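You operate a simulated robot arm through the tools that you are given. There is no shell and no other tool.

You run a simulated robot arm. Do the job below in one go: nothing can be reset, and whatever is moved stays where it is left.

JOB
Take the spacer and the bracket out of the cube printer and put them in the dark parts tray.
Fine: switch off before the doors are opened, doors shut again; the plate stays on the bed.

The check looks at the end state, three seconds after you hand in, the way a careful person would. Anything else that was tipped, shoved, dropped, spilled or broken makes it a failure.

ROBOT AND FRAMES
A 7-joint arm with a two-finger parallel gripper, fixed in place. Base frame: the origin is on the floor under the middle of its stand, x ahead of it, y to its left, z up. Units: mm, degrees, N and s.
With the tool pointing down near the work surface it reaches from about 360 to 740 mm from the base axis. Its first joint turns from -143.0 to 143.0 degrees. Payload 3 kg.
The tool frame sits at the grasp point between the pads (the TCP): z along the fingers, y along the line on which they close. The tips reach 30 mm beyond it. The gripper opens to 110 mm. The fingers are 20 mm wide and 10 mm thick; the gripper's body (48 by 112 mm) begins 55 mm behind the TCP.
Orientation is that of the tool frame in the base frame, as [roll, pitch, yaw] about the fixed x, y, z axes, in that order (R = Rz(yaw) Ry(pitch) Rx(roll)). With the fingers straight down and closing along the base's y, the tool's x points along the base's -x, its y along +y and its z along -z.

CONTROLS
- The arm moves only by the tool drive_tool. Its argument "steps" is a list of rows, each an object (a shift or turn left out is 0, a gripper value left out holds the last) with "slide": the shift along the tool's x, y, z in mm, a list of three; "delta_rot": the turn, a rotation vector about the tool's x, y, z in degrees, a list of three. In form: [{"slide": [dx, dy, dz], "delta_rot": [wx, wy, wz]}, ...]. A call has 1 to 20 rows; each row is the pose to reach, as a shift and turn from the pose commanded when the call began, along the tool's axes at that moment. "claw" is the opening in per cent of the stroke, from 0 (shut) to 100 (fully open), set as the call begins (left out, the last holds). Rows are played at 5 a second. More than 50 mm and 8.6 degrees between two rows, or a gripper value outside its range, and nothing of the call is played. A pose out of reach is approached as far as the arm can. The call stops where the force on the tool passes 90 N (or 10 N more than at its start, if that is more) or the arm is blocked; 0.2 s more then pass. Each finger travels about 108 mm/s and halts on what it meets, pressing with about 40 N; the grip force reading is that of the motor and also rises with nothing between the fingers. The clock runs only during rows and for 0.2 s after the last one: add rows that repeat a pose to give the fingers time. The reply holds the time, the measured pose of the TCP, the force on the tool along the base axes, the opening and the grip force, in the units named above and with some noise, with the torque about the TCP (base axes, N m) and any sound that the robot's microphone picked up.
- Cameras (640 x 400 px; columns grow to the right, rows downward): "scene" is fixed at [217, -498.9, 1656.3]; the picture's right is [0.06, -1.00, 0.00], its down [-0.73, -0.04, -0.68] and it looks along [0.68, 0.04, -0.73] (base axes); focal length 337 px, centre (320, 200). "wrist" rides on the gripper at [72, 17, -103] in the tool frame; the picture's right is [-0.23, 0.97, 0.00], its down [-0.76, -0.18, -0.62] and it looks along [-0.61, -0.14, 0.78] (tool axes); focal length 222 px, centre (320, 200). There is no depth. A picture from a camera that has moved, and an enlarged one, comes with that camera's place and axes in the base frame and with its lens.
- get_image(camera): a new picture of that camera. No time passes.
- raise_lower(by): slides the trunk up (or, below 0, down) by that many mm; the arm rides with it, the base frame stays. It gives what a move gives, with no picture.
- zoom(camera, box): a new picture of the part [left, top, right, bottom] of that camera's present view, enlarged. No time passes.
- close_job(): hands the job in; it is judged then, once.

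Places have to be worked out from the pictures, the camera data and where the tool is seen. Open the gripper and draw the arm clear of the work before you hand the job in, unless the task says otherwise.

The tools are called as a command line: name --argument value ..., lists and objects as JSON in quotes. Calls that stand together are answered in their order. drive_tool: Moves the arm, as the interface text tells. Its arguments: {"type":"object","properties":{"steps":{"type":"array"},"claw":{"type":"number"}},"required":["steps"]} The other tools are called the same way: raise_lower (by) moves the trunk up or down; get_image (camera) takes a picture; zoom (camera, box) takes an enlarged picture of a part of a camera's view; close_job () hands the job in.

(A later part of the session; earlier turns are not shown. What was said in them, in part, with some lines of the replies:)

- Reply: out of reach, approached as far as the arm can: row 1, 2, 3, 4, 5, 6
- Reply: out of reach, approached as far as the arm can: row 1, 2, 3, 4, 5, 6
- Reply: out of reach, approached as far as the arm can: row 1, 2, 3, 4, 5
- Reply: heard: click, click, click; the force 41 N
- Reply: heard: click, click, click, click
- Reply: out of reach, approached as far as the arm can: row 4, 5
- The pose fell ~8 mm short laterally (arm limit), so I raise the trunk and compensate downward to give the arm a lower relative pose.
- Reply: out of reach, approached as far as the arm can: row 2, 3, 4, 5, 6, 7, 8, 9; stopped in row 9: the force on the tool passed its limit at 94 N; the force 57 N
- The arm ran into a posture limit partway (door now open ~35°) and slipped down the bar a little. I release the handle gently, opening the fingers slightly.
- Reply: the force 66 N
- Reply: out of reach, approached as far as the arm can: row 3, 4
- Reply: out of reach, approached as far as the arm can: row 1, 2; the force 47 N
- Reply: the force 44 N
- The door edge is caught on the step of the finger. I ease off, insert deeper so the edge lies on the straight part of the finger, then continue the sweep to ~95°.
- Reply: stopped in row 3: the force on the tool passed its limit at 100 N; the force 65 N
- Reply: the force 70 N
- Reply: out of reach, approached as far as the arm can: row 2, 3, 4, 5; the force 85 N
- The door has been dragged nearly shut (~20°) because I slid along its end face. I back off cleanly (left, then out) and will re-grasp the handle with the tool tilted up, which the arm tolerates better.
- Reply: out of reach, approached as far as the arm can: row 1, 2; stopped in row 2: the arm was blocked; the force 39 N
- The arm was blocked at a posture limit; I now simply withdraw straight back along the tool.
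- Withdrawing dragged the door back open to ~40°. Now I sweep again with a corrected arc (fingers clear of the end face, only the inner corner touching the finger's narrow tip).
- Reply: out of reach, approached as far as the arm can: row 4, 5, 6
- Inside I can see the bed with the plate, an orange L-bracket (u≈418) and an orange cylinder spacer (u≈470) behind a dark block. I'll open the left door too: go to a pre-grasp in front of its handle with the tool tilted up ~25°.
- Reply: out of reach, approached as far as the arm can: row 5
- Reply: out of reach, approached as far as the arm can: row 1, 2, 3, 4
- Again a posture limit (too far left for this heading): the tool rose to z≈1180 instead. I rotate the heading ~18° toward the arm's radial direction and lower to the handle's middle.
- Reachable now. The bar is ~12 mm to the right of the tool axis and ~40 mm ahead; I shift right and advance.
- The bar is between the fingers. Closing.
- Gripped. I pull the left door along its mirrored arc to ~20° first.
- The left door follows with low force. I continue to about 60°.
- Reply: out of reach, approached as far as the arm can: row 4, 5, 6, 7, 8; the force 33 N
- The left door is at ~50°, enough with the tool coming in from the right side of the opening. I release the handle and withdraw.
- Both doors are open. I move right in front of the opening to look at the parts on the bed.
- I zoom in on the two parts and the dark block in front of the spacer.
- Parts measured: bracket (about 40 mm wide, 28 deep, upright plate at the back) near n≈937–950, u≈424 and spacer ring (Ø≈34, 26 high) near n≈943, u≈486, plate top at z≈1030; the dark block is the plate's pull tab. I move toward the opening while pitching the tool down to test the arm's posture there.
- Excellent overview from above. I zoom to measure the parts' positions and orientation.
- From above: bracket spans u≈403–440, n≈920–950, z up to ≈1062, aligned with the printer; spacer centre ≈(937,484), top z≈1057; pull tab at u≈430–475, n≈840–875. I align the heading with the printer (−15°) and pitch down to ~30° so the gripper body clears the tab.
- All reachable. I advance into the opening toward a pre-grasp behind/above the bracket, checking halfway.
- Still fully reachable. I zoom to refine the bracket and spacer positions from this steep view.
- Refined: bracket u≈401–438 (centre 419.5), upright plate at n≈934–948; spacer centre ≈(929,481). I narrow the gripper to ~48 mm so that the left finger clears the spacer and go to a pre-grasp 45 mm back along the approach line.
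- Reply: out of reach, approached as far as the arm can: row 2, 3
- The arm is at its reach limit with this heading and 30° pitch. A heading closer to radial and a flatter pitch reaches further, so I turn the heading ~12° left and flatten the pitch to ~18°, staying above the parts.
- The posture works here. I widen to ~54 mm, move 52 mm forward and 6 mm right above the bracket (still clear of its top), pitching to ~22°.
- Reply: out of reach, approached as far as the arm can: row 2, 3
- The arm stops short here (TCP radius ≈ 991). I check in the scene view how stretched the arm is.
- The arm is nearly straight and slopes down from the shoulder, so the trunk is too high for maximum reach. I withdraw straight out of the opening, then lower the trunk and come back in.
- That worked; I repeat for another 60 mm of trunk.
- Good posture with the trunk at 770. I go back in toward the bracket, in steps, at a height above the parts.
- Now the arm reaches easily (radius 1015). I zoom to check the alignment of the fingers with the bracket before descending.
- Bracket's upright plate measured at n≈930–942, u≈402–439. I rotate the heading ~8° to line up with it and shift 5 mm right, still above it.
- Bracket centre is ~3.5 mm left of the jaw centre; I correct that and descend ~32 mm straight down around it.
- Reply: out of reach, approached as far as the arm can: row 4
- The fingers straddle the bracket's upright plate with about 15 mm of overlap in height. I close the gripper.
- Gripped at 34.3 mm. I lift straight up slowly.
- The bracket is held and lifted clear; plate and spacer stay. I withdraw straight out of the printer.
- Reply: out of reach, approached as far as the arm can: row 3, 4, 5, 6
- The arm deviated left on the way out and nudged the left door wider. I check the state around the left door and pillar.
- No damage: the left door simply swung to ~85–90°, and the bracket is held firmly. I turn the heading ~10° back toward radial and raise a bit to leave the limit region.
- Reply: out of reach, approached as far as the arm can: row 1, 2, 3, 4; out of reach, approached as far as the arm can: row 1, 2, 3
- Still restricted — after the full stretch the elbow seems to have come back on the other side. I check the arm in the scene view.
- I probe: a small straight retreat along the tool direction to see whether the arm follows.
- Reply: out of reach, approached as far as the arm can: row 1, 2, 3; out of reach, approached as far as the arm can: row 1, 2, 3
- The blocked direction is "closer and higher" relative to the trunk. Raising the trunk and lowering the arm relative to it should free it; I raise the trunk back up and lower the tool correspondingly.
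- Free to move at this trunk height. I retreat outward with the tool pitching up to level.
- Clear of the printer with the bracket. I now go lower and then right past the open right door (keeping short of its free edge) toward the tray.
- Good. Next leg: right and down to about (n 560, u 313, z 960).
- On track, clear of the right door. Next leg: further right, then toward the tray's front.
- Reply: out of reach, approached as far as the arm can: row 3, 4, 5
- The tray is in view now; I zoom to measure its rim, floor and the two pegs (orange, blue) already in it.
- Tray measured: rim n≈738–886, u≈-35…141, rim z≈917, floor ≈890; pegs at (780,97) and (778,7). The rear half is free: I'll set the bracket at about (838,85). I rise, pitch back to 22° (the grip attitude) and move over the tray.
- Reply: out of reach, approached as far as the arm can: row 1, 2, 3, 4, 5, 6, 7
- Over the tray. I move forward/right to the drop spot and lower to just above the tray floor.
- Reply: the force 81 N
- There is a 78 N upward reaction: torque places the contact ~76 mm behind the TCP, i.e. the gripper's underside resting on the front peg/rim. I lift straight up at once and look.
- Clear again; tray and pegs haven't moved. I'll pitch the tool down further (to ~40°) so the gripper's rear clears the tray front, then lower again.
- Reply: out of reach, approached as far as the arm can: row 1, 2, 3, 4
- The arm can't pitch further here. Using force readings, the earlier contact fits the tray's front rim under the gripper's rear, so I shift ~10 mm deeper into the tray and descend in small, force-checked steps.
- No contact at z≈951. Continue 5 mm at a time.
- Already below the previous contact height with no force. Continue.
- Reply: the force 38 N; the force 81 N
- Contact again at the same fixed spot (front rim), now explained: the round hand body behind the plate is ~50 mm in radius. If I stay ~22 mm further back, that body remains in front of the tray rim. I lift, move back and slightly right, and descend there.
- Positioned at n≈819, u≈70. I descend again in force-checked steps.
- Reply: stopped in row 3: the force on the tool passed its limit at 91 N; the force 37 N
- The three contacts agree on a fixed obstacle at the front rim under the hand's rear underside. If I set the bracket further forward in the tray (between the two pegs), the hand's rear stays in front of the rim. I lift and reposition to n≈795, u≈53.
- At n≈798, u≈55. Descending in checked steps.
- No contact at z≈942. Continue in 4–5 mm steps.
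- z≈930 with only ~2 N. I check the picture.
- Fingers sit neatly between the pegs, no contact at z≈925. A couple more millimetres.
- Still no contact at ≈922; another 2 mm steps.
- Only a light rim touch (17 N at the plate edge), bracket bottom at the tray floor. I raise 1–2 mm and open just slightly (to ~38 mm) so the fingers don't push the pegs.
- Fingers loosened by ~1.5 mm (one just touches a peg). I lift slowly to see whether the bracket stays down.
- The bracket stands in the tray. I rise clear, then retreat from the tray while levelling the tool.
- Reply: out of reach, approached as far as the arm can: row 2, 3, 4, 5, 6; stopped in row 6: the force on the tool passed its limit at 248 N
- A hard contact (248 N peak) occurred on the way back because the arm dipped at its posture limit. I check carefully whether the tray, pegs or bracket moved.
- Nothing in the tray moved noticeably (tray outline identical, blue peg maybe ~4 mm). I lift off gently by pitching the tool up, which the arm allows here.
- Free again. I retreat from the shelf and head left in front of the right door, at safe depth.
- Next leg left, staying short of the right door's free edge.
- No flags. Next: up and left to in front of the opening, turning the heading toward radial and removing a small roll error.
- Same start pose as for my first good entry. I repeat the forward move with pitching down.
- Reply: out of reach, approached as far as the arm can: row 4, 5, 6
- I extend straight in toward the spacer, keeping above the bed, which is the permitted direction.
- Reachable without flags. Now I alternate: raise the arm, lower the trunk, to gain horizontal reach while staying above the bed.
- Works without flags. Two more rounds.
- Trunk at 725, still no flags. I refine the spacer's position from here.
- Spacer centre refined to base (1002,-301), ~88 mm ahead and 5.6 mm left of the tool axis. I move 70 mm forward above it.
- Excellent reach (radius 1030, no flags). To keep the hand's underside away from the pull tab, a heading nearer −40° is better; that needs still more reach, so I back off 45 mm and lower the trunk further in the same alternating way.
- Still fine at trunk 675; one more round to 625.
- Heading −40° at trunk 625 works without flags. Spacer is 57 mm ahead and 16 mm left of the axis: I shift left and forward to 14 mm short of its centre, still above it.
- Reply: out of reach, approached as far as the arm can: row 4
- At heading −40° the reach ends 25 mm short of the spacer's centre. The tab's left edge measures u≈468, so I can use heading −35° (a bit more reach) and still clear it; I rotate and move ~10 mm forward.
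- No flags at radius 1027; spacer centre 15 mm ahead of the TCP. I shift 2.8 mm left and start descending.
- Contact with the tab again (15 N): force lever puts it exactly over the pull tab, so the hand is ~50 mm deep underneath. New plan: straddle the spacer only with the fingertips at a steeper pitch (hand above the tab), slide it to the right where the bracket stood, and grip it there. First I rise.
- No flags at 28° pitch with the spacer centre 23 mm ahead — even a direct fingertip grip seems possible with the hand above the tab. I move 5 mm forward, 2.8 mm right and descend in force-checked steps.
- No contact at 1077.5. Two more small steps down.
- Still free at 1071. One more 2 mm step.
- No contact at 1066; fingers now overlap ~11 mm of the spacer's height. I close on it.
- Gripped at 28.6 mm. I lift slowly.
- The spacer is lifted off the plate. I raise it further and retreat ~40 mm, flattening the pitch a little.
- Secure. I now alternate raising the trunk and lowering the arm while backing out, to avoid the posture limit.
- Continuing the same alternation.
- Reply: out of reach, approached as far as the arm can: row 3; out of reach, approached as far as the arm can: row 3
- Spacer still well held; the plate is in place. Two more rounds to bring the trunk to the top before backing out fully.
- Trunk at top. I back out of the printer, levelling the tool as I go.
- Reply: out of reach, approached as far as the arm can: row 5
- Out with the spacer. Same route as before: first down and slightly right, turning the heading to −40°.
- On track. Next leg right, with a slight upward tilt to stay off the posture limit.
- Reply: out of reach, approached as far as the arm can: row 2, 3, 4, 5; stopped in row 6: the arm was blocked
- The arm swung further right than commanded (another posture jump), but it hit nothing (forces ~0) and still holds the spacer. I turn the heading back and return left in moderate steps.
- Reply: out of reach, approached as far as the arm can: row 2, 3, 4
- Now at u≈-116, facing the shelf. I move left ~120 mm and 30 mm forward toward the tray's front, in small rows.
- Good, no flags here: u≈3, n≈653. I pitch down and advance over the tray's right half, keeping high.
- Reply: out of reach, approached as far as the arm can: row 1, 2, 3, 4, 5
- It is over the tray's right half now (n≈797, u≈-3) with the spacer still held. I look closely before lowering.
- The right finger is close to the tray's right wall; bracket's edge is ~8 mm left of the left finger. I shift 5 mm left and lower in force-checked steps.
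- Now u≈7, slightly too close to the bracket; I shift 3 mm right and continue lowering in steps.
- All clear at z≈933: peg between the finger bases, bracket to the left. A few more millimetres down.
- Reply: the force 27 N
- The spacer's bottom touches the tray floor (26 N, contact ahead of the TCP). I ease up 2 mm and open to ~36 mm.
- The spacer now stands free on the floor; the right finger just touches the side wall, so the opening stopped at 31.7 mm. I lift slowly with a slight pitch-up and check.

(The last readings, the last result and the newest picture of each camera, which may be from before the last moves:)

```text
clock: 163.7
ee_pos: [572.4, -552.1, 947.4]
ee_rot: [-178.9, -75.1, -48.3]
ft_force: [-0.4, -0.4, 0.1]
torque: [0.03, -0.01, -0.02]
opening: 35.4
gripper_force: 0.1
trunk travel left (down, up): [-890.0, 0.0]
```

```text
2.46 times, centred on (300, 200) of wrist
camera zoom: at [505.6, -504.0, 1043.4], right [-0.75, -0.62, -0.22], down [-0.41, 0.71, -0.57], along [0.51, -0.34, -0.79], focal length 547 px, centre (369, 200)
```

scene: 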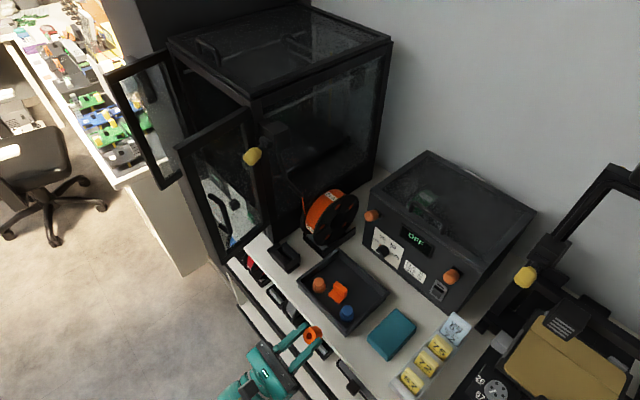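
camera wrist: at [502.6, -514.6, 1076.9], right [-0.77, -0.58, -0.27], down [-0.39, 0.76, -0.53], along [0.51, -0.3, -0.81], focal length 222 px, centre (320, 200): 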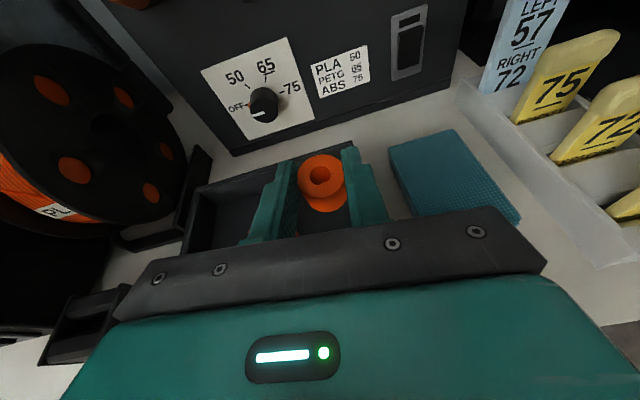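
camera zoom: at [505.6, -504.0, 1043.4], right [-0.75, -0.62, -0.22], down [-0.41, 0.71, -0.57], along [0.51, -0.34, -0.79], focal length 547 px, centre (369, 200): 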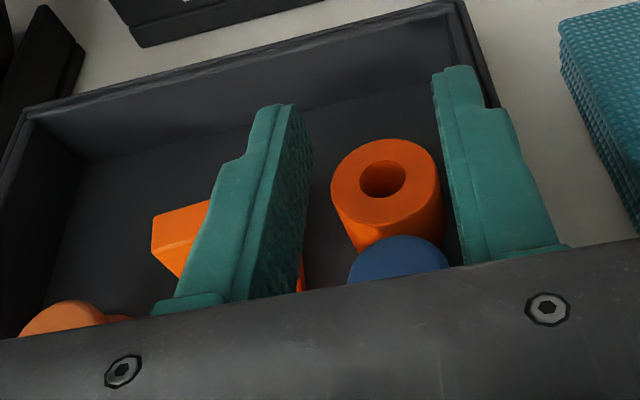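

Both parts are in the tray. I keep rising while pitching the tool up, before any retreat.

drive_tool --steps '[{"slide": [9, 0, -2], "delta_rot": [0, 5, 0]}, {"slide": [18, 0, -5], "delta_rot": [0, 10, 0]}, {"slide": [27, 0, -9], "delta_rot": [0, 16, 0]}, {"slide": [34, 0, -14], "delta_rot": [0, 22, 0]}]'

get_image --camera "wrist"

```text
clock: 164.7
ee_pos: [572.9, -549.3, 983.3]
ee_rot: [-3.0, -82.9, 135.8]
ft_force: [0.0, -0.3, 0.3]
torque: [0.03, -0.01, 0.02]
opening: 35.4
gripper_force: 0.1
trunk travel left (down, up): [-890.0, 0.0]
```

```text
taken
camera wrist: at [482.9, -479.0, 1041.9], right [-0.69, -0.68, -0.23], down [-0.22, 0.51, -0.83], along [0.68, -0.53, -0.51], focal length 222 px, centre (320, 200)
```

wrist: 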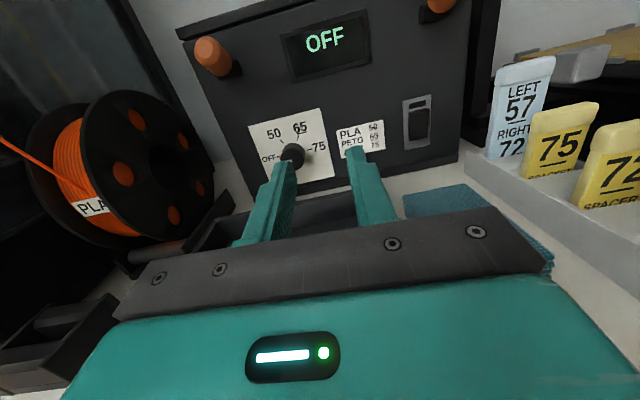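

High and level. Now I retreat straight back.

drive_tool --steps '[{"slide": [4, 0, -35], "delta_rot": [0, 3, 0]}, {"slide": [8, 0, -70], "delta_rot": [0, 6, 0]}, {"slide": [12, 0, -105], "delta_rot": [0, 9, 0]}, {"slide": [15, 0, -140], "delta_rot": [0, 10, 0]}]'

zoom --camera "scene" --box '[250, 210, 410, 350]'

get_image --camera "scene"

```text
clock: 165.7
ee_pos: [475.8, -445.0, 979.2]
ee_rot: [-1.3, -72.9, 134.1]
ft_force: [-0.3, -0.3, 0.8]
torque: [-0.02, 0.0, -0.04]
opening: 35.2
gripper_force: 0.1
trunk travel left (down, up): [-890.0, 0.0]
```

```text
2.86 times, centred on (330, 280) of scene
camera zoom: at [217.0, -498.9, 1656.3], right [0.06, -1.0, 0.0], down [-0.73, -0.04, -0.68], along [0.68, 0.04, -0.73], focal length 963 px, centre (291, -29)
```

zoom: 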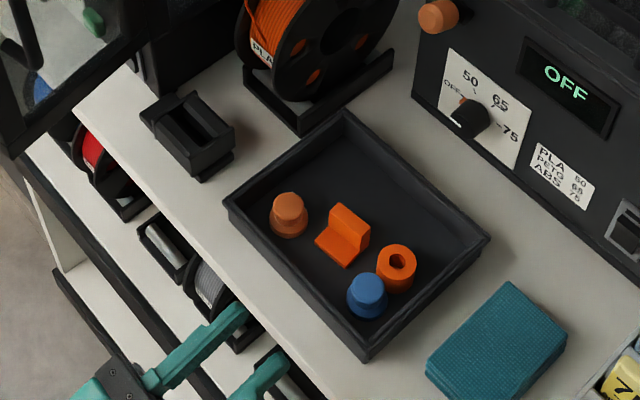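

```text
taken
```

scene: 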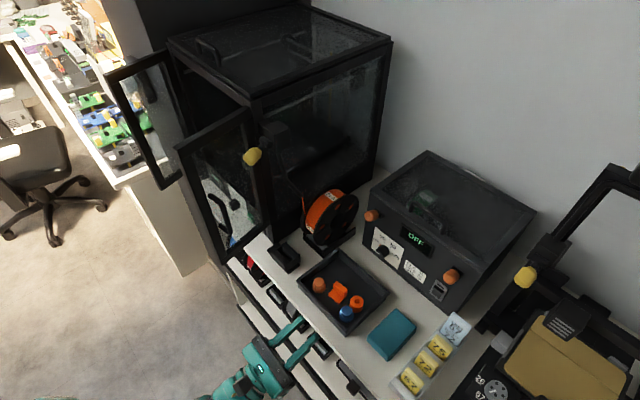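

Both parts stand in the tray; nothing else disturbed. Now the doors. I close the gripper and go left in small moves to the outer side of the right door.

drive_tool --steps '[{"slide": [14, -23, -11]}, {"slide": [28, -46, -22]}, {"slide": [41, -69, -32]}]' --claw 0

drive_tool --steps '[{"slide": [9, -25, 0]}, {"slide": [18, -50, 0]}]'

get_image --camera "scene"

```text
clock: 166.5
ee_pos: [510.3, -365.9, 1000.6]
ee_rot: [-1.0, -72.9, 133.8]
ft_force: [-0.4, 0.4, -0.3]
torque: [0.0, 0.0, -0.01]
opening: 0.2
gripper_force: 38.2
out of reach, approached as far as the arm can: row 1, 2, 3
trunk travel left (down, up): [-890.0, 0.0]
```

```text
clock: 167.1
ee_pos: [543.7, -327.1, 1017.0]
ee_rot: [-1.0, -73.0, 133.8]
ft_force: [-0.3, -0.4, -1.0]
torque: [-0.03, 0.0, -0.02]
opening: 0.1
gripper_force: 37.4
trunk travel left (down, up): [-890.0, 0.0]
```

```text
taken
```

scene: 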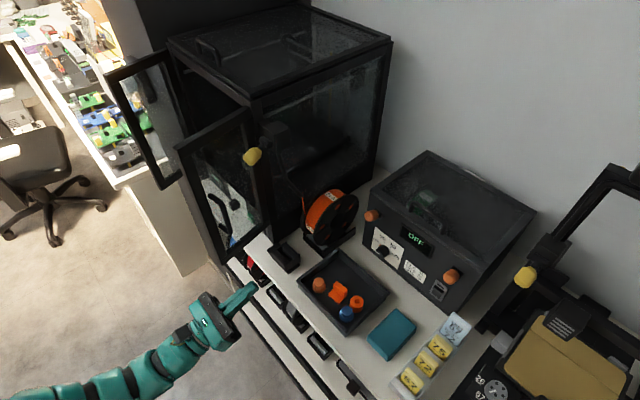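

Now near (n 618, u 144). I continue left to just right of the door's outer face.

drive_tool --steps '[{"slide": [8, -27, 1]}, {"slide": [16, -54, 2]}, {"slide": [22, -82, 4]}]'

get_image --camera "wrist"

zoom --camera "scene" --box '[100, 60, 330, 340]'

```text
clock: 167.9
ee_pos: [600.5, -270.4, 1037.8]
ee_rot: [-1.1, -73.0, 133.9]
ft_force: [0.3, -0.4, 0.0]
torque: [-0.01, -0.02, -0.03]
opening: 0.0
gripper_force: 38.0
trunk travel left (down, up): [-890.0, 0.0]
```

```text
taken
camera wrist: at [506.8, -192.9, 1076.3], right [-0.67, -0.71, -0.22], down [-0.12, 0.4, -0.91], along [0.73, -0.58, -0.35], focal length 222 px, centre (320, 200)
```

wrist: 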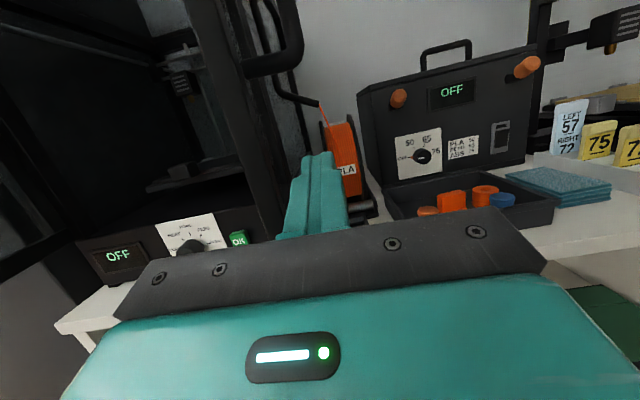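

```text
1.43 times, centred on (215, 200) of scene
camera zoom: at [217.0, -498.9, 1656.3], right [0.06, -1.0, 0.0], down [-0.73, -0.04, -0.68], along [0.68, 0.04, -0.73], focal length 482 px, centre (470, 200)
```

zoom: 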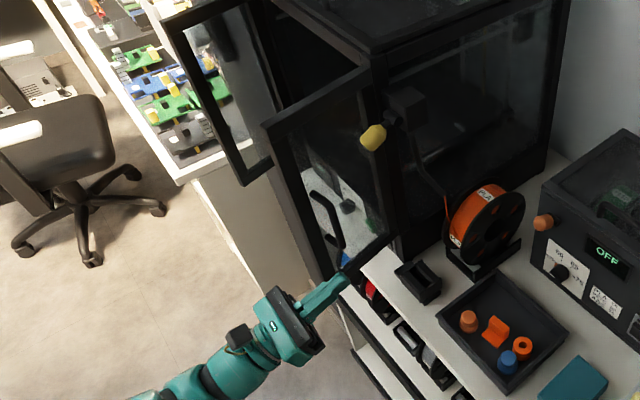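

I'm on the door's outer side, below its handle. I push the door's outer face left along its closing arc.

drive_tool --steps '[{"slide": [-0.6, -26, 2]}, {"slide": [-1.5, -51, 5.1]}, {"slide": [-2.3, -68, 7.4]}, {"slide": [-3, -84, 9.8]}, {"slide": [-4.3, -99.5, 14.1]}]'

zoom --camera "scene" --box '[100, 60, 330, 340]'

```text
clock: 169.1
ee_pos: [684.3, -215.0, 1038.9]
ee_rot: [-1.2, -73.0, 134.1]
ft_force: [-1.5, 0.2, 0.7]
torque: [0.02, 0.0, -0.01]
opening: 0.2
gripper_force: 37.1
trunk travel left (down, up): [-890.0, 0.0]
```

```text
1.43 times, centred on (215, 200) of scene
camera zoom: at [217.0, -498.9, 1656.3], right [0.06, -1.0, 0.0], down [-0.73, -0.04, -0.68], along [0.68, 0.04, -0.73], focal length 482 px, centre (470, 200)
```

zoom: 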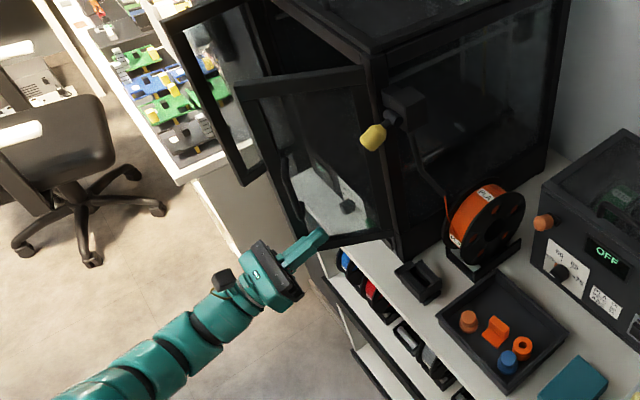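

Door swings smoothly (~65°). I continue pushing it toward closed.

drive_tool --steps '[{"slide": [-1.3, -14, 4.3]}, {"slide": [-3.2, -27, 10.6]}, {"slide": [-5.8, -40, 18.8]}, {"slide": [-8.9, -51, 29]}, {"slide": [-12.6, -60, 41.1]}, {"slide": [-16.6, -68, 54.3]}]'

zoom --camera "scene" --box '[100, 60, 330, 340]'

get_image --camera "wrist"

```text
clock: 170.5
ee_pos: [750.5, -207.0, 1043.0]
ee_rot: [-1.0, -73.0, 134.1]
ft_force: [0.0, -0.1, -0.6]
torque: [-0.01, -0.02, 0.01]
opening: 0.0
gripper_force: 38.4
out of reach, approached as far as the arm can: row 5, 6
trunk travel left (down, up): [-890.0, 0.0]
```

```text
1.43 times, centred on (215, 200) of scene
camera zoom: at [217.0, -498.9, 1656.3], right [0.06, -1.0, 0.0], down [-0.73, -0.04, -0.68], along [0.68, 0.04, -0.73], focal length 482 px, centre (470, 200)
```

zoom: 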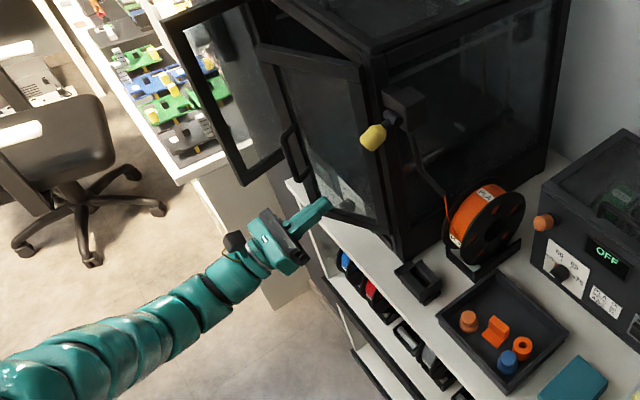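

```text
taken
camera wrist: at [655.5, -129.4, 1081.8], right [-0.67, -0.71, -0.22], down [-0.12, 0.4, -0.91], along [0.74, -0.58, -0.35], focal length 222 px, centre (320, 200)
```

wrist: 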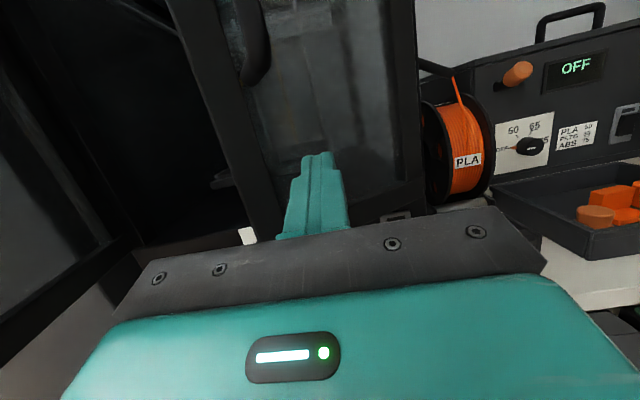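

Right door at ~35°. I turn the heading slightly toward radial and keep pushing forward.

drive_tool --steps '[{"slide": [-2, -4, 7], "delta_rot": [2.5, 0, 0.8]}, {"slide": [-4.3, -7, 14], "delta_rot": [5, 0, 1.5]}, {"slide": [-6.5, -10, 21], "delta_rot": [7.6, 0, 2.3]}, {"slide": [-9, -12, 29], "delta_rot": [7.6, 0, 2.3]}]'

zoom --camera "scene" --box '[100, 60, 330, 340]'

```text
clock: 171.5
ee_pos: [778.8, -219.3, 1043.4]
ee_rot: [-1.2, -72.9, 142.0]
ft_force: [-0.4, -0.1, 0.6]
torque: [0.01, -0.02, 0.0]
opening: 0.0
gripper_force: 37.1
trunk travel left (down, up): [-890.0, 0.0]
```

```text
1.43 times, centred on (215, 200) of scene
camera zoom: at [217.0, -498.9, 1656.3], right [0.06, -1.0, 0.0], down [-0.73, -0.04, -0.68], along [0.68, 0.04, -0.73], focal length 482 px, centre (470, 200)
```

zoom: 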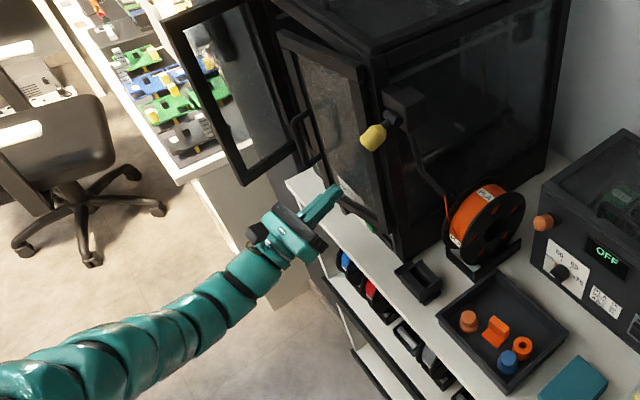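

~15° left. I push the last bit in small rows, watching the force.

drive_tool --steps '[{"slide": [-2.7, -1.5, 9]}, {"slide": [-5.4, -3, 18]}, {"slide": [-7.5, -4, 24]}, {"slide": [-9, -4.8, 29]}, {"slide": [-10, -4.8, 33]}]'

zoom --camera "scene" --box '[150, 60, 310, 240]'

```text
clock: 172.7
ee_pos: [790.1, -229.6, 1052.0]
ee_rot: [-1.3, -72.9, 141.9]
ft_force: [0.9, 0.1, 0.5]
torque: [0.0, 0.0, 0.01]
opening: 0.0
gripper_force: 37.8
out of reach, approached as far as the arm can: row 1, 2, 3, 4, 5
trunk travel left (down, up): [-890.0, 0.0]
```

```text
2.22 times, centred on (230, 150) of scene
camera zoom: at [217.0, -498.9, 1656.3], right [0.06, -1.0, 0.0], down [-0.73, -0.04, -0.68], along [0.68, 0.04, -0.73], focal length 749 px, centre (520, 311)
```

zoom: 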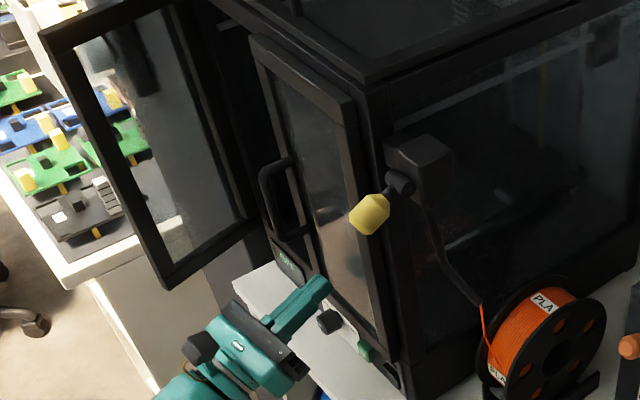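

Almost shut (tip ~15 mm from the closed plane). I turn the heading a bit more toward radial and push on.

drive_tool --steps '[{"slide": [0, 0, 2], "delta_rot": [3.8, 0, 1.2]}, {"slide": [0, 0, 4], "delta_rot": [7.6, 0, 2.4]}, {"slide": [-2, 3, 8], "delta_rot": [11.5, 0, 3.5]}, {"slide": [-3.5, 6, 13], "delta_rot": [11.5, 0, 3.5]}, {"slide": [-5, 8, 18], "delta_rot": [11.5, 0, 3.5]}]'

zoom --camera "scene" --box '[150, 60, 310, 240]'

```text
clock: 173.9
ee_pos: [791.5, -237.1, 1054.0]
ee_rot: [-0.1, -72.9, 153.6]
ft_force: [-58.4, 46.5, -15.5]
torque: [0.31, 0.35, -0.19]
opening: 0.1
gripper_force: 37.4
trunk travel left (down, up): [-890.0, 0.0]
```

```text
2.22 times, centred on (230, 150) of scene
camera zoom: at [217.0, -498.9, 1656.3], right [0.06, -1.0, 0.0], down [-0.73, -0.04, -0.68], along [0.68, 0.04, -0.73], focal length 749 px, centre (520, 311)
```

zoom: 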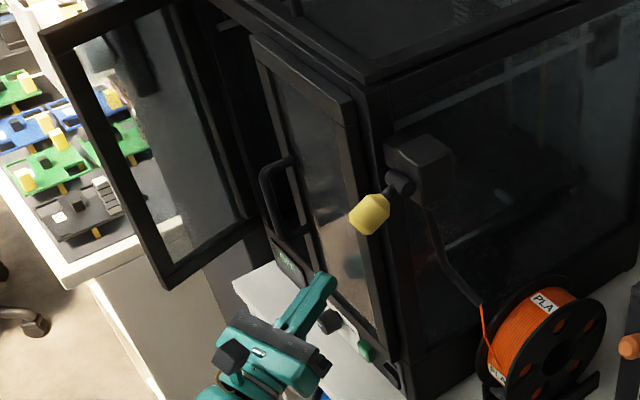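

75 N straight against me: the right door is shut. I back off; then the left door: I will hook its free edge from outside with the finger (heading near 0°) and swing it closed.

drive_tool --steps '[{"slide": [4, 0, -20]}, {"slide": [12, -5, -50]}, {"slide": [20, -10, -85]}, {"slide": [28, -15, -115]}]'

get_image --camera "wrist"

get_image --camera "scene"

```text
clock: 174.9
ee_pos: [698.3, -183.9, 1047.0]
ee_rot: [-0.9, -72.8, 153.7]
ft_force: [0.2, 0.6, -0.3]
torque: [0.0, 0.05, 0.0]
opening: 0.0
gripper_force: 37.8
trunk travel left (down, up): [-890.0, 0.0]
```

```text
taken
camera wrist: at [582.6, -143.0, 1084.7], right [-0.39, -0.9, -0.22], down [-0.25, 0.33, -0.91], along [0.89, -0.3, -0.35], focal length 222 px, centre (320, 200)
```

wrist: 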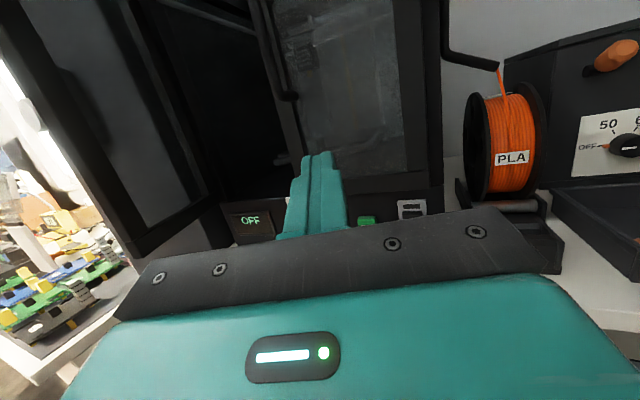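

```text
taken
```

scene: 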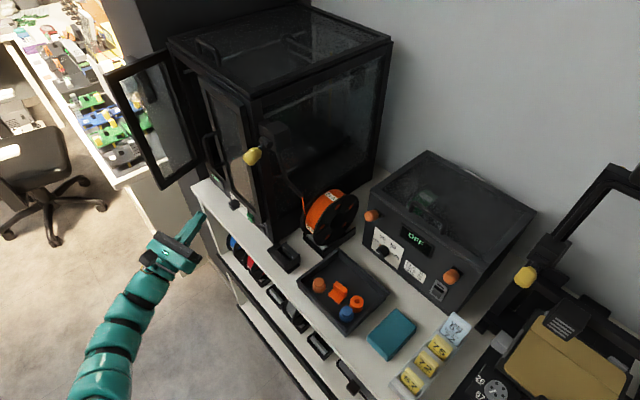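

Right door is flush. I now move left in front of the printer, turning the heading toward 0°.

drive_tool --steps '[{"slide": [2, -40, -6], "delta_rot": [3.8, 0, 1.2]}, {"slide": [4, -80, -12], "delta_rot": [7.6, 0, 2.4]}, {"slide": [5.5, -121, -18], "delta_rot": [11.5, 0, 3.5]}]'

get_image --camera "wrist"

```text
clock: 175.7
ee_pos: [734.3, -66.1, 1046.7]
ee_rot: [-0.5, -72.7, 165.4]
ft_force: [0.2, 0.2, 0.3]
torque: [0.0, 0.03, -0.01]
opening: 0.3
gripper_force: 38.4
trunk travel left (down, up): [-890.0, 0.0]
```

```text
taken
camera wrist: at [613.1, -50.6, 1084.7], right [-0.19, -0.96, -0.22], down [-0.31, 0.27, -0.91], along [0.93, -0.1, -0.35], focal length 222 px, centre (320, 200)
```

wrist: 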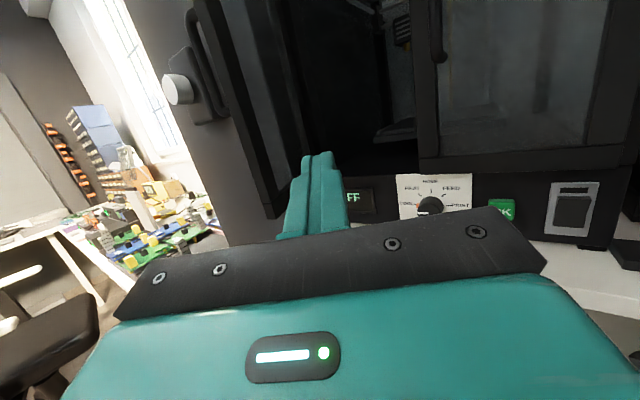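

I zoom on the left door's free edge to place the hooking move.

zoom --camera "wrist" --box '[150, 0, 400, 230]'

```text
1.74 times, centred on (275, 115) of wrist
camera zoom: at [613.1, -50.6, 1084.7], right [-0.19, -0.96, -0.22], down [-0.31, 0.27, -0.91], along [0.93, -0.1, -0.35], focal length 386 px, centre (398, 348)
```

zoom: 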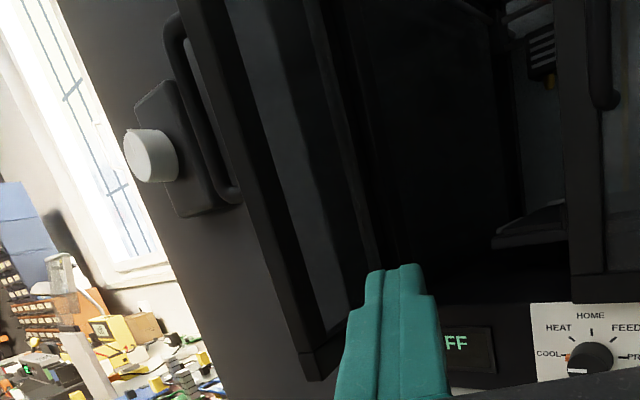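

Free edge at about n≈628, u≈592. I move left around it (staying in front) with the heading turning to 0°.

drive_tool --steps '[{"slide": [-5, -30, 17], "delta_rot": [3.4, 0, 1]}, {"slide": [-11, -60, 35], "delta_rot": [6.7, 0, 2]}, {"slide": [-16, -90, 52], "delta_rot": [10, 0, 3]}, {"slide": [-21.6, -119, 70], "delta_rot": [13.4, 0, 4.1]}]'

get_image --camera "wrist"

zoom --camera "scene" --box '[60, 20, 280, 280]'

```text
clock: 176.7
ee_pos: [805.4, 24.9, 1062.5]
ee_rot: [-0.7, -72.7, 178.6]
ft_force: [0.1, 1.0, 0.4]
torque: [-0.03, -0.02, 0.03]
opening: 0.0
gripper_force: 37.6
out of reach, approached as far as the arm can: row 3, 4
trunk travel left (down, up): [-890.0, 0.0]
```

```text
taken
camera wrist: at [685.3, 13.1, 1100.5], right [0.03, -0.97, -0.22], down [-0.36, 0.19, -0.91], along [0.93, 0.11, -0.35], focal length 222 px, centre (320, 200)
```

wrist: 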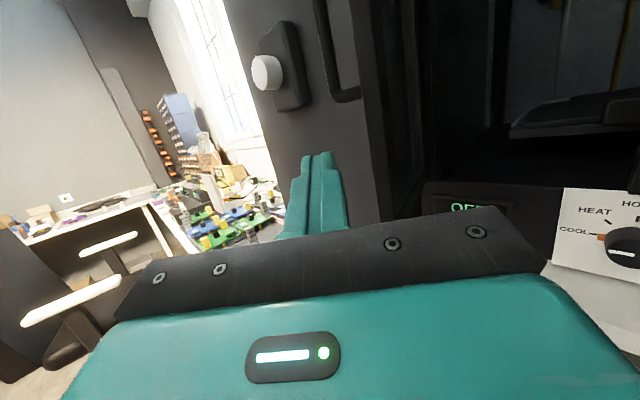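

```text
1.54 times, centred on (170, 150) of scene
camera zoom: at [217.0, -498.9, 1656.3], right [0.06, -1.0, 0.0], down [-0.73, -0.04, -0.68], along [0.68, 0.04, -0.73], focal length 518 px, centre (551, 277)
```

zoom: 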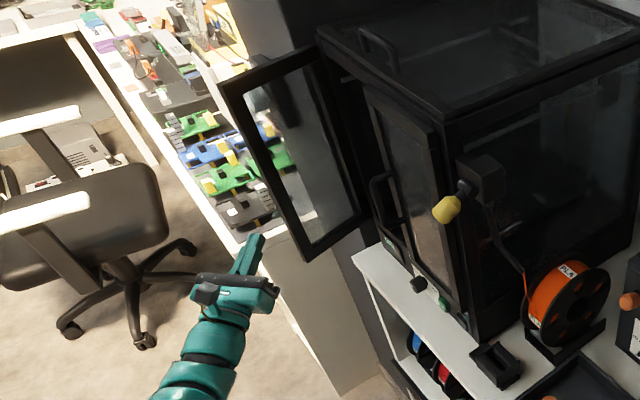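

The finger is on the outer side of the left door, below its handle. I move it forward past the free edge.

drive_tool --steps '[{"slide": [-8, 1, 13]}, {"slide": [-16, 2, 26]}, {"slide": [-22.8, 3, 39.4]}]'

get_image --camera "wrist"

zoom --camera "scene" --box '[60, 20, 280, 280]'

```text
clock: 177.5
ee_pos: [817.4, 25.1, 1064.8]
ee_rot: [-0.8, -72.8, 179.6]
ft_force: [0.5, -0.2, -0.2]
torque: [0.01, 0.01, -0.01]
opening: 0.0
gripper_force: 38.0
out of reach, approached as far as the arm can: row 1, 2, 3
trunk travel left (down, up): [-890.0, 0.0]
```

```text
taken
camera wrist: at [697.2, 10.7, 1103.4], right [0.05, -0.97, -0.22], down [-0.37, 0.19, -0.91], along [0.93, 0.12, -0.35], focal length 222 px, centre (320, 200)
```

wrist: 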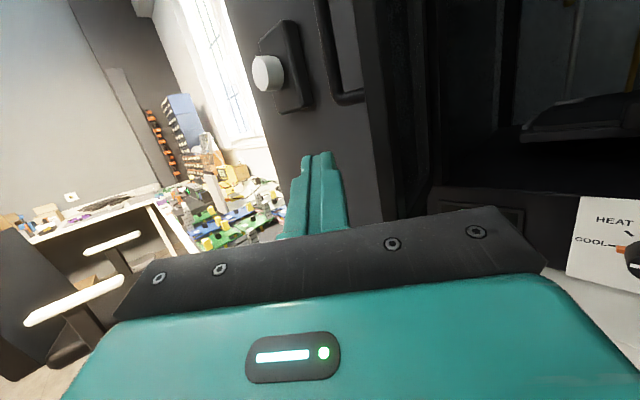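

```text
1.54 times, centred on (170, 150) of scene
camera zoom: at [217.0, -498.9, 1656.3], right [0.06, -1.0, 0.0], down [-0.73, -0.04, -0.68], along [0.68, 0.04, -0.73], focal length 518 px, centre (551, 277)
```

zoom: 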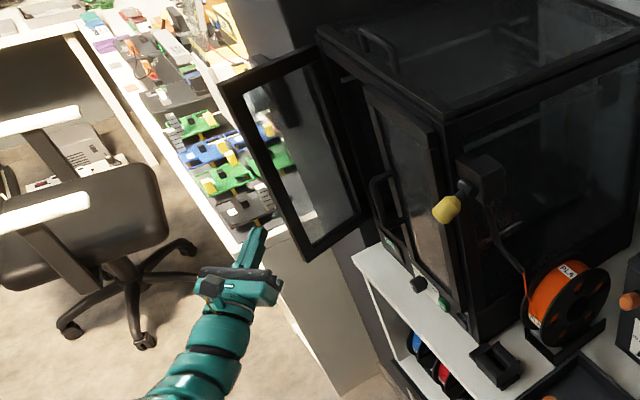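

Further advance is blocked in this posture; I try levelling the tool to free it.

drive_tool --steps '[{"slide": [0, 0, 0], "delta_rot": [0, -6, 0]}, {"slide": [-3, 0, 4], "delta_rot": [0, -12, 0]}, {"slide": [-6, 0, 12], "delta_rot": [0, -17, 0]}, {"slide": [-9, 0, 24], "delta_rot": [0, -17, 0]}, {"slide": [-12, 0, 34], "delta_rot": [0, -17, 0]}]'

get_image --camera "wrist"

```text
clock: 178.7
ee_pos: [856.6, 26.2, 1064.1]
ee_rot: [-42.6, -89.7, -138.6]
ft_force: [-0.8, -0.2, 0.1]
torque: [0.02, 0.01, 0.02]
opening: 0.0
gripper_force: 38.1
trunk travel left (down, up): [-890.0, 0.0]
```

```text
taken
camera wrist: at [751.3, 10.9, 1135.5], right [-0.02, -0.97, -0.23], down [-0.62, 0.19, -0.76], along [0.79, 0.13, -0.6], focal length 222 px, centre (320, 200)
```

wrist: 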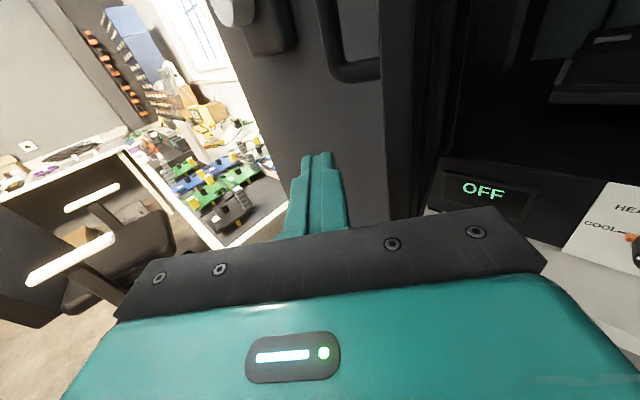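

Level pose works: the finger is outside the free edge, tip ~20 mm past it. I set the depth so the edge rides on the finger's straight part and sweep right to swing the door closed.

drive_tool --steps '[{"slide": [0, 0, -13]}, {"slide": [0, 20, -13]}, {"slide": [0, 40, -13]}, {"slide": [0, 60, -13]}, {"slide": [0, 80, -13]}, {"slide": [0, 100, -13]}]'

zoom --camera "scene" --box '[60, 20, 280, 280]'

get_image --camera "wrist"

```text
clock: 180.3
ee_pos: [829.9, -70.3, 1064.4]
ee_rot: [-18.7, -89.9, -162.1]
ft_force: [-68.6, 9.7, 15.5]
torque: [-0.05, 0.03, -0.87]
opening: 0.0
gripper_force: 37.7
trunk travel left (down, up): [-890.0, 0.0]
stopped in row 6: the force on the tool passed its limit at 97 N (the readings are from after the stop); the commanded pose is now the measured one
```

```text
1.54 times, centred on (170, 150) of scene
camera zoom: at [217.0, -498.9, 1656.3], right [0.06, -1.0, 0.0], down [-0.73, -0.04, -0.68], along [0.68, 0.04, -0.73], focal length 518 px, centre (551, 277)
```

zoom: 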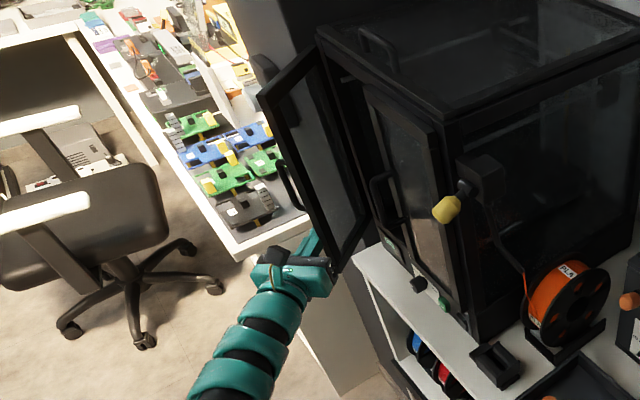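

```text
taken
camera wrist: at [725.6, -84.9, 1135.9], right [-0.01, -0.97, -0.23], down [-0.62, 0.19, -0.76], along [0.79, 0.13, -0.61], focal length 222 px, centre (320, 200)
```

wrist: 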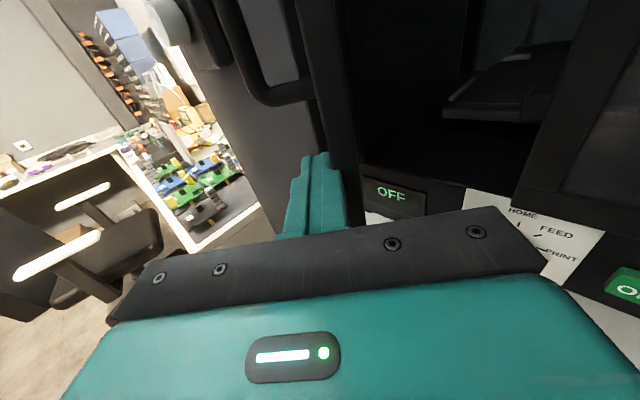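

The door is at ~60° but its edge rode onto the finger step. I back 14 mm and continue along the proper arc.

drive_tool --steps '[{"slide": [0, -3, -14]}, {"slide": [0, 20, -14]}, {"slide": [0, 40, -14]}, {"slide": [0, 55, -11]}, {"slide": [0, 70, -7]}, {"slide": [0, 84, 0]}]'

zoom --camera "scene" --box '[60, 20, 280, 280]'

get_image --camera "wrist"

```text
clock: 181.7
ee_pos: [837.6, -156.7, 1058.3]
ee_rot: [-156.6, -89.8, -24.4]
ft_force: [-0.3, -0.7, 0.3]
torque: [0.03, 0.02, -0.03]
opening: 0.0
gripper_force: 37.6
trunk travel left (down, up): [-890.0, 0.0]
```

```text
1.54 times, centred on (170, 150) of scene
camera zoom: at [217.0, -498.9, 1656.3], right [0.06, -1.0, 0.0], down [-0.73, -0.04, -0.68], along [0.68, 0.04, -0.73], focal length 518 px, centre (551, 277)
```

zoom: 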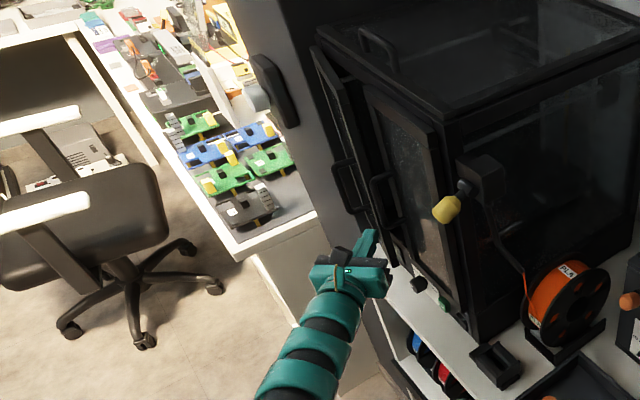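

```text
taken
camera wrist: at [734.5, -171.3, 1130.5], right [-0.02, -0.97, -0.23], down [-0.62, 0.19, -0.76], along [0.78, 0.13, -0.61], focal length 222 px, centre (320, 200)
```

wrist: 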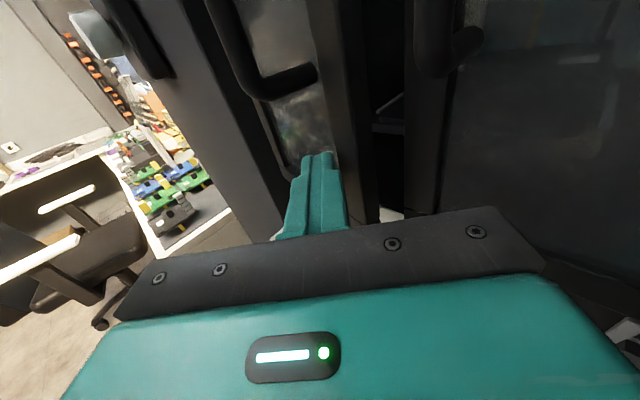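

About 25° left. I push it home along the printer's normal in small rows.

drive_tool --steps '[{"slide": [0, 5.6, 5.7]}, {"slide": [0, 9.7, 10]}, {"slide": [0, 13.2, 13.6]}, {"slide": [0, 16, 16.5]}, {"slide": [0, 18.8, 19.4]}, {"slide": [0, 21, 22]}]'

zoom --camera "scene" --box '[150, 60, 310, 240]'

get_image --camera "wrist"

```text
clock: 183.1
ee_pos: [856.7, -177.7, 1057.5]
ee_rot: [-169.2, -89.7, -11.7]
ft_force: [-17.2, 9.7, 0.5]
torque: [-0.02, -0.05, 0.14]
opening: 0.0
gripper_force: 37.4
trunk travel left (down, up): [-890.0, 0.0]
```

```text
2.22 times, centred on (230, 150) of scene
camera zoom: at [217.0, -498.9, 1656.3], right [0.06, -1.0, 0.0], down [-0.73, -0.04, -0.68], along [0.68, 0.04, -0.73], focal length 749 px, centre (520, 311)
```

zoom: 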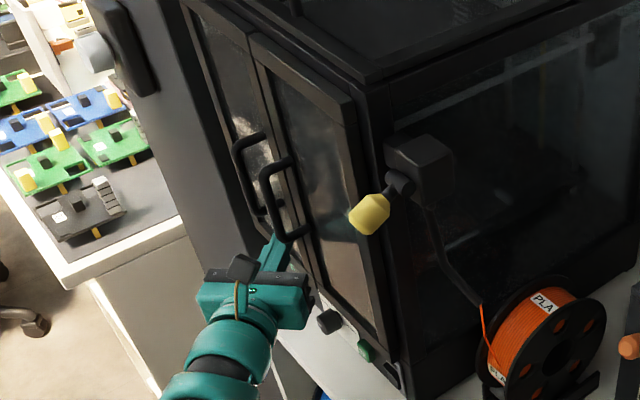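

```text
taken
camera wrist: at [753.3, -192.2, 1130.4], right [-0.02, -0.97, -0.23], down [-0.62, 0.19, -0.76], along [0.78, 0.13, -0.61], focal length 222 px, centre (320, 200)
```

wrist: 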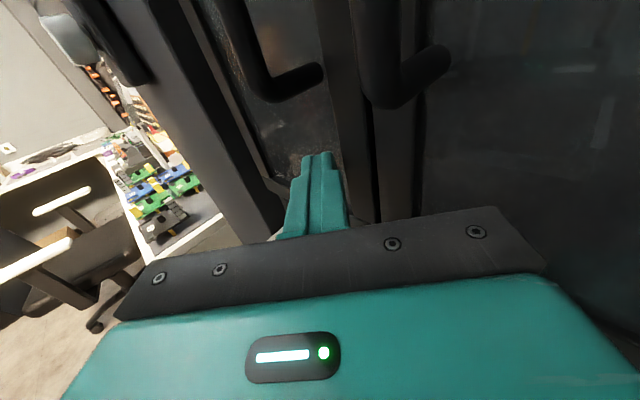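

Contact force (~19 N) at the closed plane; both doors look flush. I push a little more to be sure it's home.

drive_tool --steps '[{"slide": [0, 2, 2]}, {"slide": [0, 4, 4]}, {"slide": [0, 6, 6]}]'

zoom --camera "wrist" --box '[220, 0, 460, 240]'

```text
clock: 183.9
ee_pos: [856.7, -177.6, 1058.8]
ee_rot: [163.0, -89.5, 16.3]
ft_force: [-61.5, 42.6, -9.2]
torque: [0.05, 0.2, 0.69]
opening: 0.2
gripper_force: 38.2
trunk travel left (down, up): [-890.0, 0.0]
```

```text
1.67 times, centred on (340, 120) of wrist
camera zoom: at [754.5, -193.2, 1130.9], right [-0.01, -0.97, -0.22], down [-0.63, 0.18, -0.76], along [0.78, 0.13, -0.61], focal length 370 px, centre (287, 333)
```

zoom: 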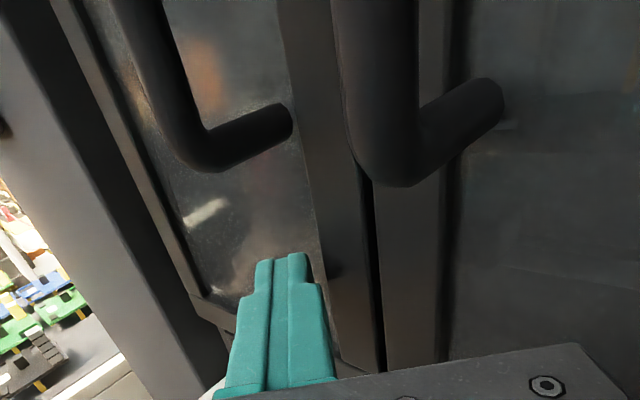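

Firmly shut (75 N, no movement). I back off along the printer's normal and draw the arm clear.

drive_tool --steps '[{"slide": [0, -12, -13]}, {"slide": [0, -25, -30]}, {"slide": [0, -45, -60]}, {"slide": [0, -65, -95]}]'

get_image --camera "wrist"

get_image --camera "scene"

```text
clock: 184.9
ee_pos: [769.8, -122.1, 1055.4]
ee_rot: [174.8, -89.6, 4.1]
ft_force: [-0.5, -0.5, 0.8]
torque: [0.01, 0.04, -0.03]
opening: 0.0
gripper_force: 37.9
trunk travel left (down, up): [-890.0, 0.0]
```

```text
taken
camera wrist: at [665.7, -135.9, 1128.0], right [-0.02, -0.97, -0.23], down [-0.62, 0.19, -0.76], along [0.78, 0.13, -0.61], focal length 222 px, centre (320, 200)
```

wrist: 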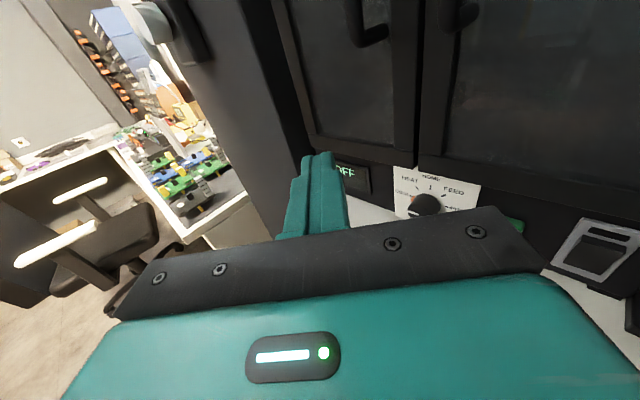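

```text
taken
```

scene: 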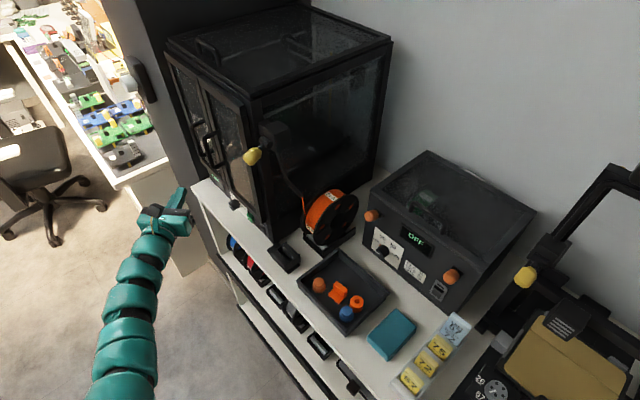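

Both doors are closed, the display reads OFF. I retreat further and open the gripper, then do a final check of everything.

drive_tool --steps '[{"slide": [0, 0, -30]}, {"slide": [0, 0, -60]}, {"slide": [0, 0, -85]}, {"slide": [0, 0, -85]}]' --claw 100

get_image --camera "wrist"

zoom --camera "scene" --box '[150, 0, 410, 260]'

zoom --camera "scene" --box '[240, 200, 480, 400]'

```text
clock: 185.9
ee_pos: [686.3, -117.2, 1056.5]
ee_rot: [-168.6, -89.6, -12.4]
ft_force: [-0.2, 0.4, 0.4]
torque: [0.0, 0.0, -0.02]
opening: 110.3
gripper_force: 0.1
trunk travel left (down, up): [-890.0, 0.0]
```

```text
taken
camera wrist: at [582.5, -131.8, 1128.8], right [-0.02, -0.97, -0.23], down [-0.62, 0.19, -0.76], along [0.78, 0.13, -0.61], focal length 222 px, centre (320, 200)
```

wrist: 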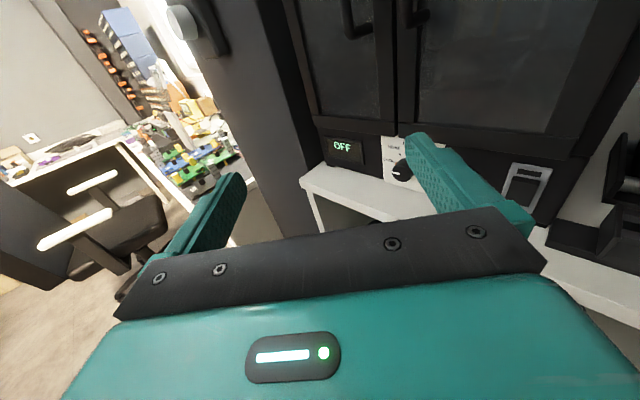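

```text
1.54 times, centred on (280, 130) of scene
camera zoom: at [217.0, -498.9, 1656.3], right [0.06, -1.0, 0.0], down [-0.73, -0.04, -0.68], along [0.68, 0.04, -0.73], focal length 518 px, centre (382, 308)
```

zoom: 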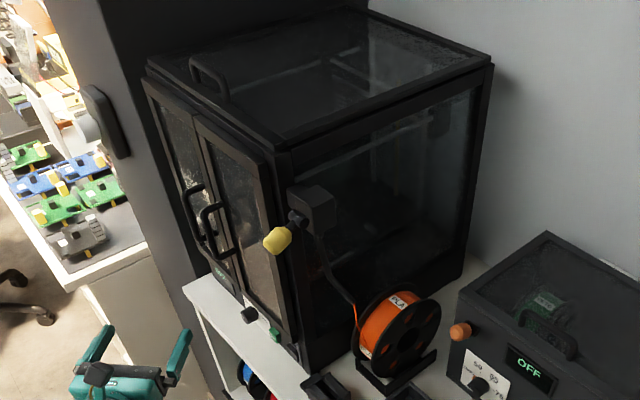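

```text
2.00 times, centred on (360, 300) of scene
camera zoom: at [217.0, -498.9, 1656.3], right [0.06, -1.0, 0.0], down [-0.73, -0.04, -0.68], along [0.68, 0.04, -0.73], focal length 674 px, centre (240, 0)
```

zoom: 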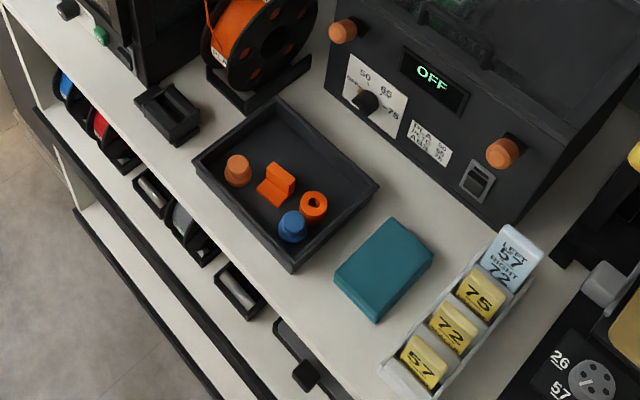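

I take one closer look at the door seam and switch before handing in.

zoom --camera "wrist" --box '[280, 0, 600, 220]'

zoom --camera "scene" --box '[160, 50, 290, 250]'

```text
1.82 times, centred on (440, 110) of wrist
camera zoom: at [582.5, -131.8, 1128.8], right [-0.02, -0.97, -0.23], down [-0.62, 0.19, -0.76], along [0.78, 0.13, -0.61], focal length 404 px, centre (102, 364)
```

zoom: 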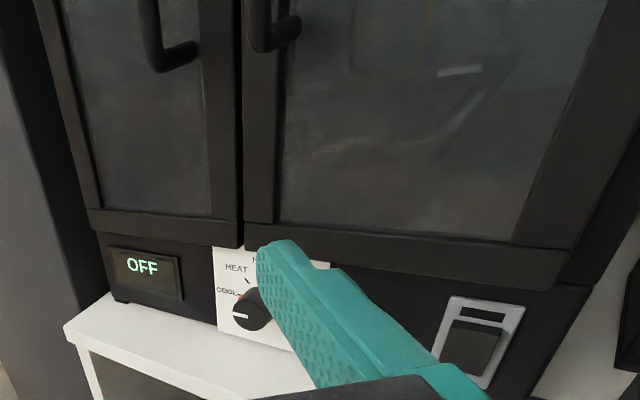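

```text
2.00 times, centred on (225, 150) of scene
camera zoom: at [217.0, -498.9, 1656.3], right [0.06, -1.0, 0.0], down [-0.73, -0.04, -0.68], along [0.68, 0.04, -0.73], focal length 674 px, centre (510, 300)
```

zoom: 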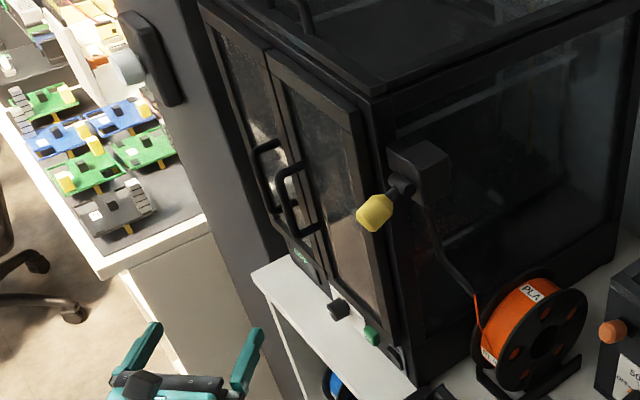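

The doors line up with each other and the frame, and the switch is off. Both parts stand in the dark tray, the gripper is open and empty, and the arm is clear, so I hand the job in.

close_job

```text
The job is handed in.
```

The spacer and the bracket are both standing in the dark parts tray. The printer was switched off before I opened the doors, and both doors are shut again. The plate was still in place on the bed when I last saw it, after lifting the spacer out.

A few things did not go cleanly:

- **Blue peg in the tray:** it moved about 4–5 mm while I was working around it. It is still upright in the tray.
- **Tray:** I pressed the gripper onto the tray's front rim several times at about 75–90 N. Pulling back from the tray, the arm also hit something hard (248 N peak); I don't know exactly what. The tray outline and what's in it looked unchanged afterwards, apart from the blue peg.
- **Pull tab on the plate:** the gripper touched it lightly once, at about 15 N. I saw no movement.
- **Left door:** the arm swung it wider than intended while backing out. I saw no damage, and it closed normally.

I handed in with the gripper open and empty and the arm clear of the printer and tray.
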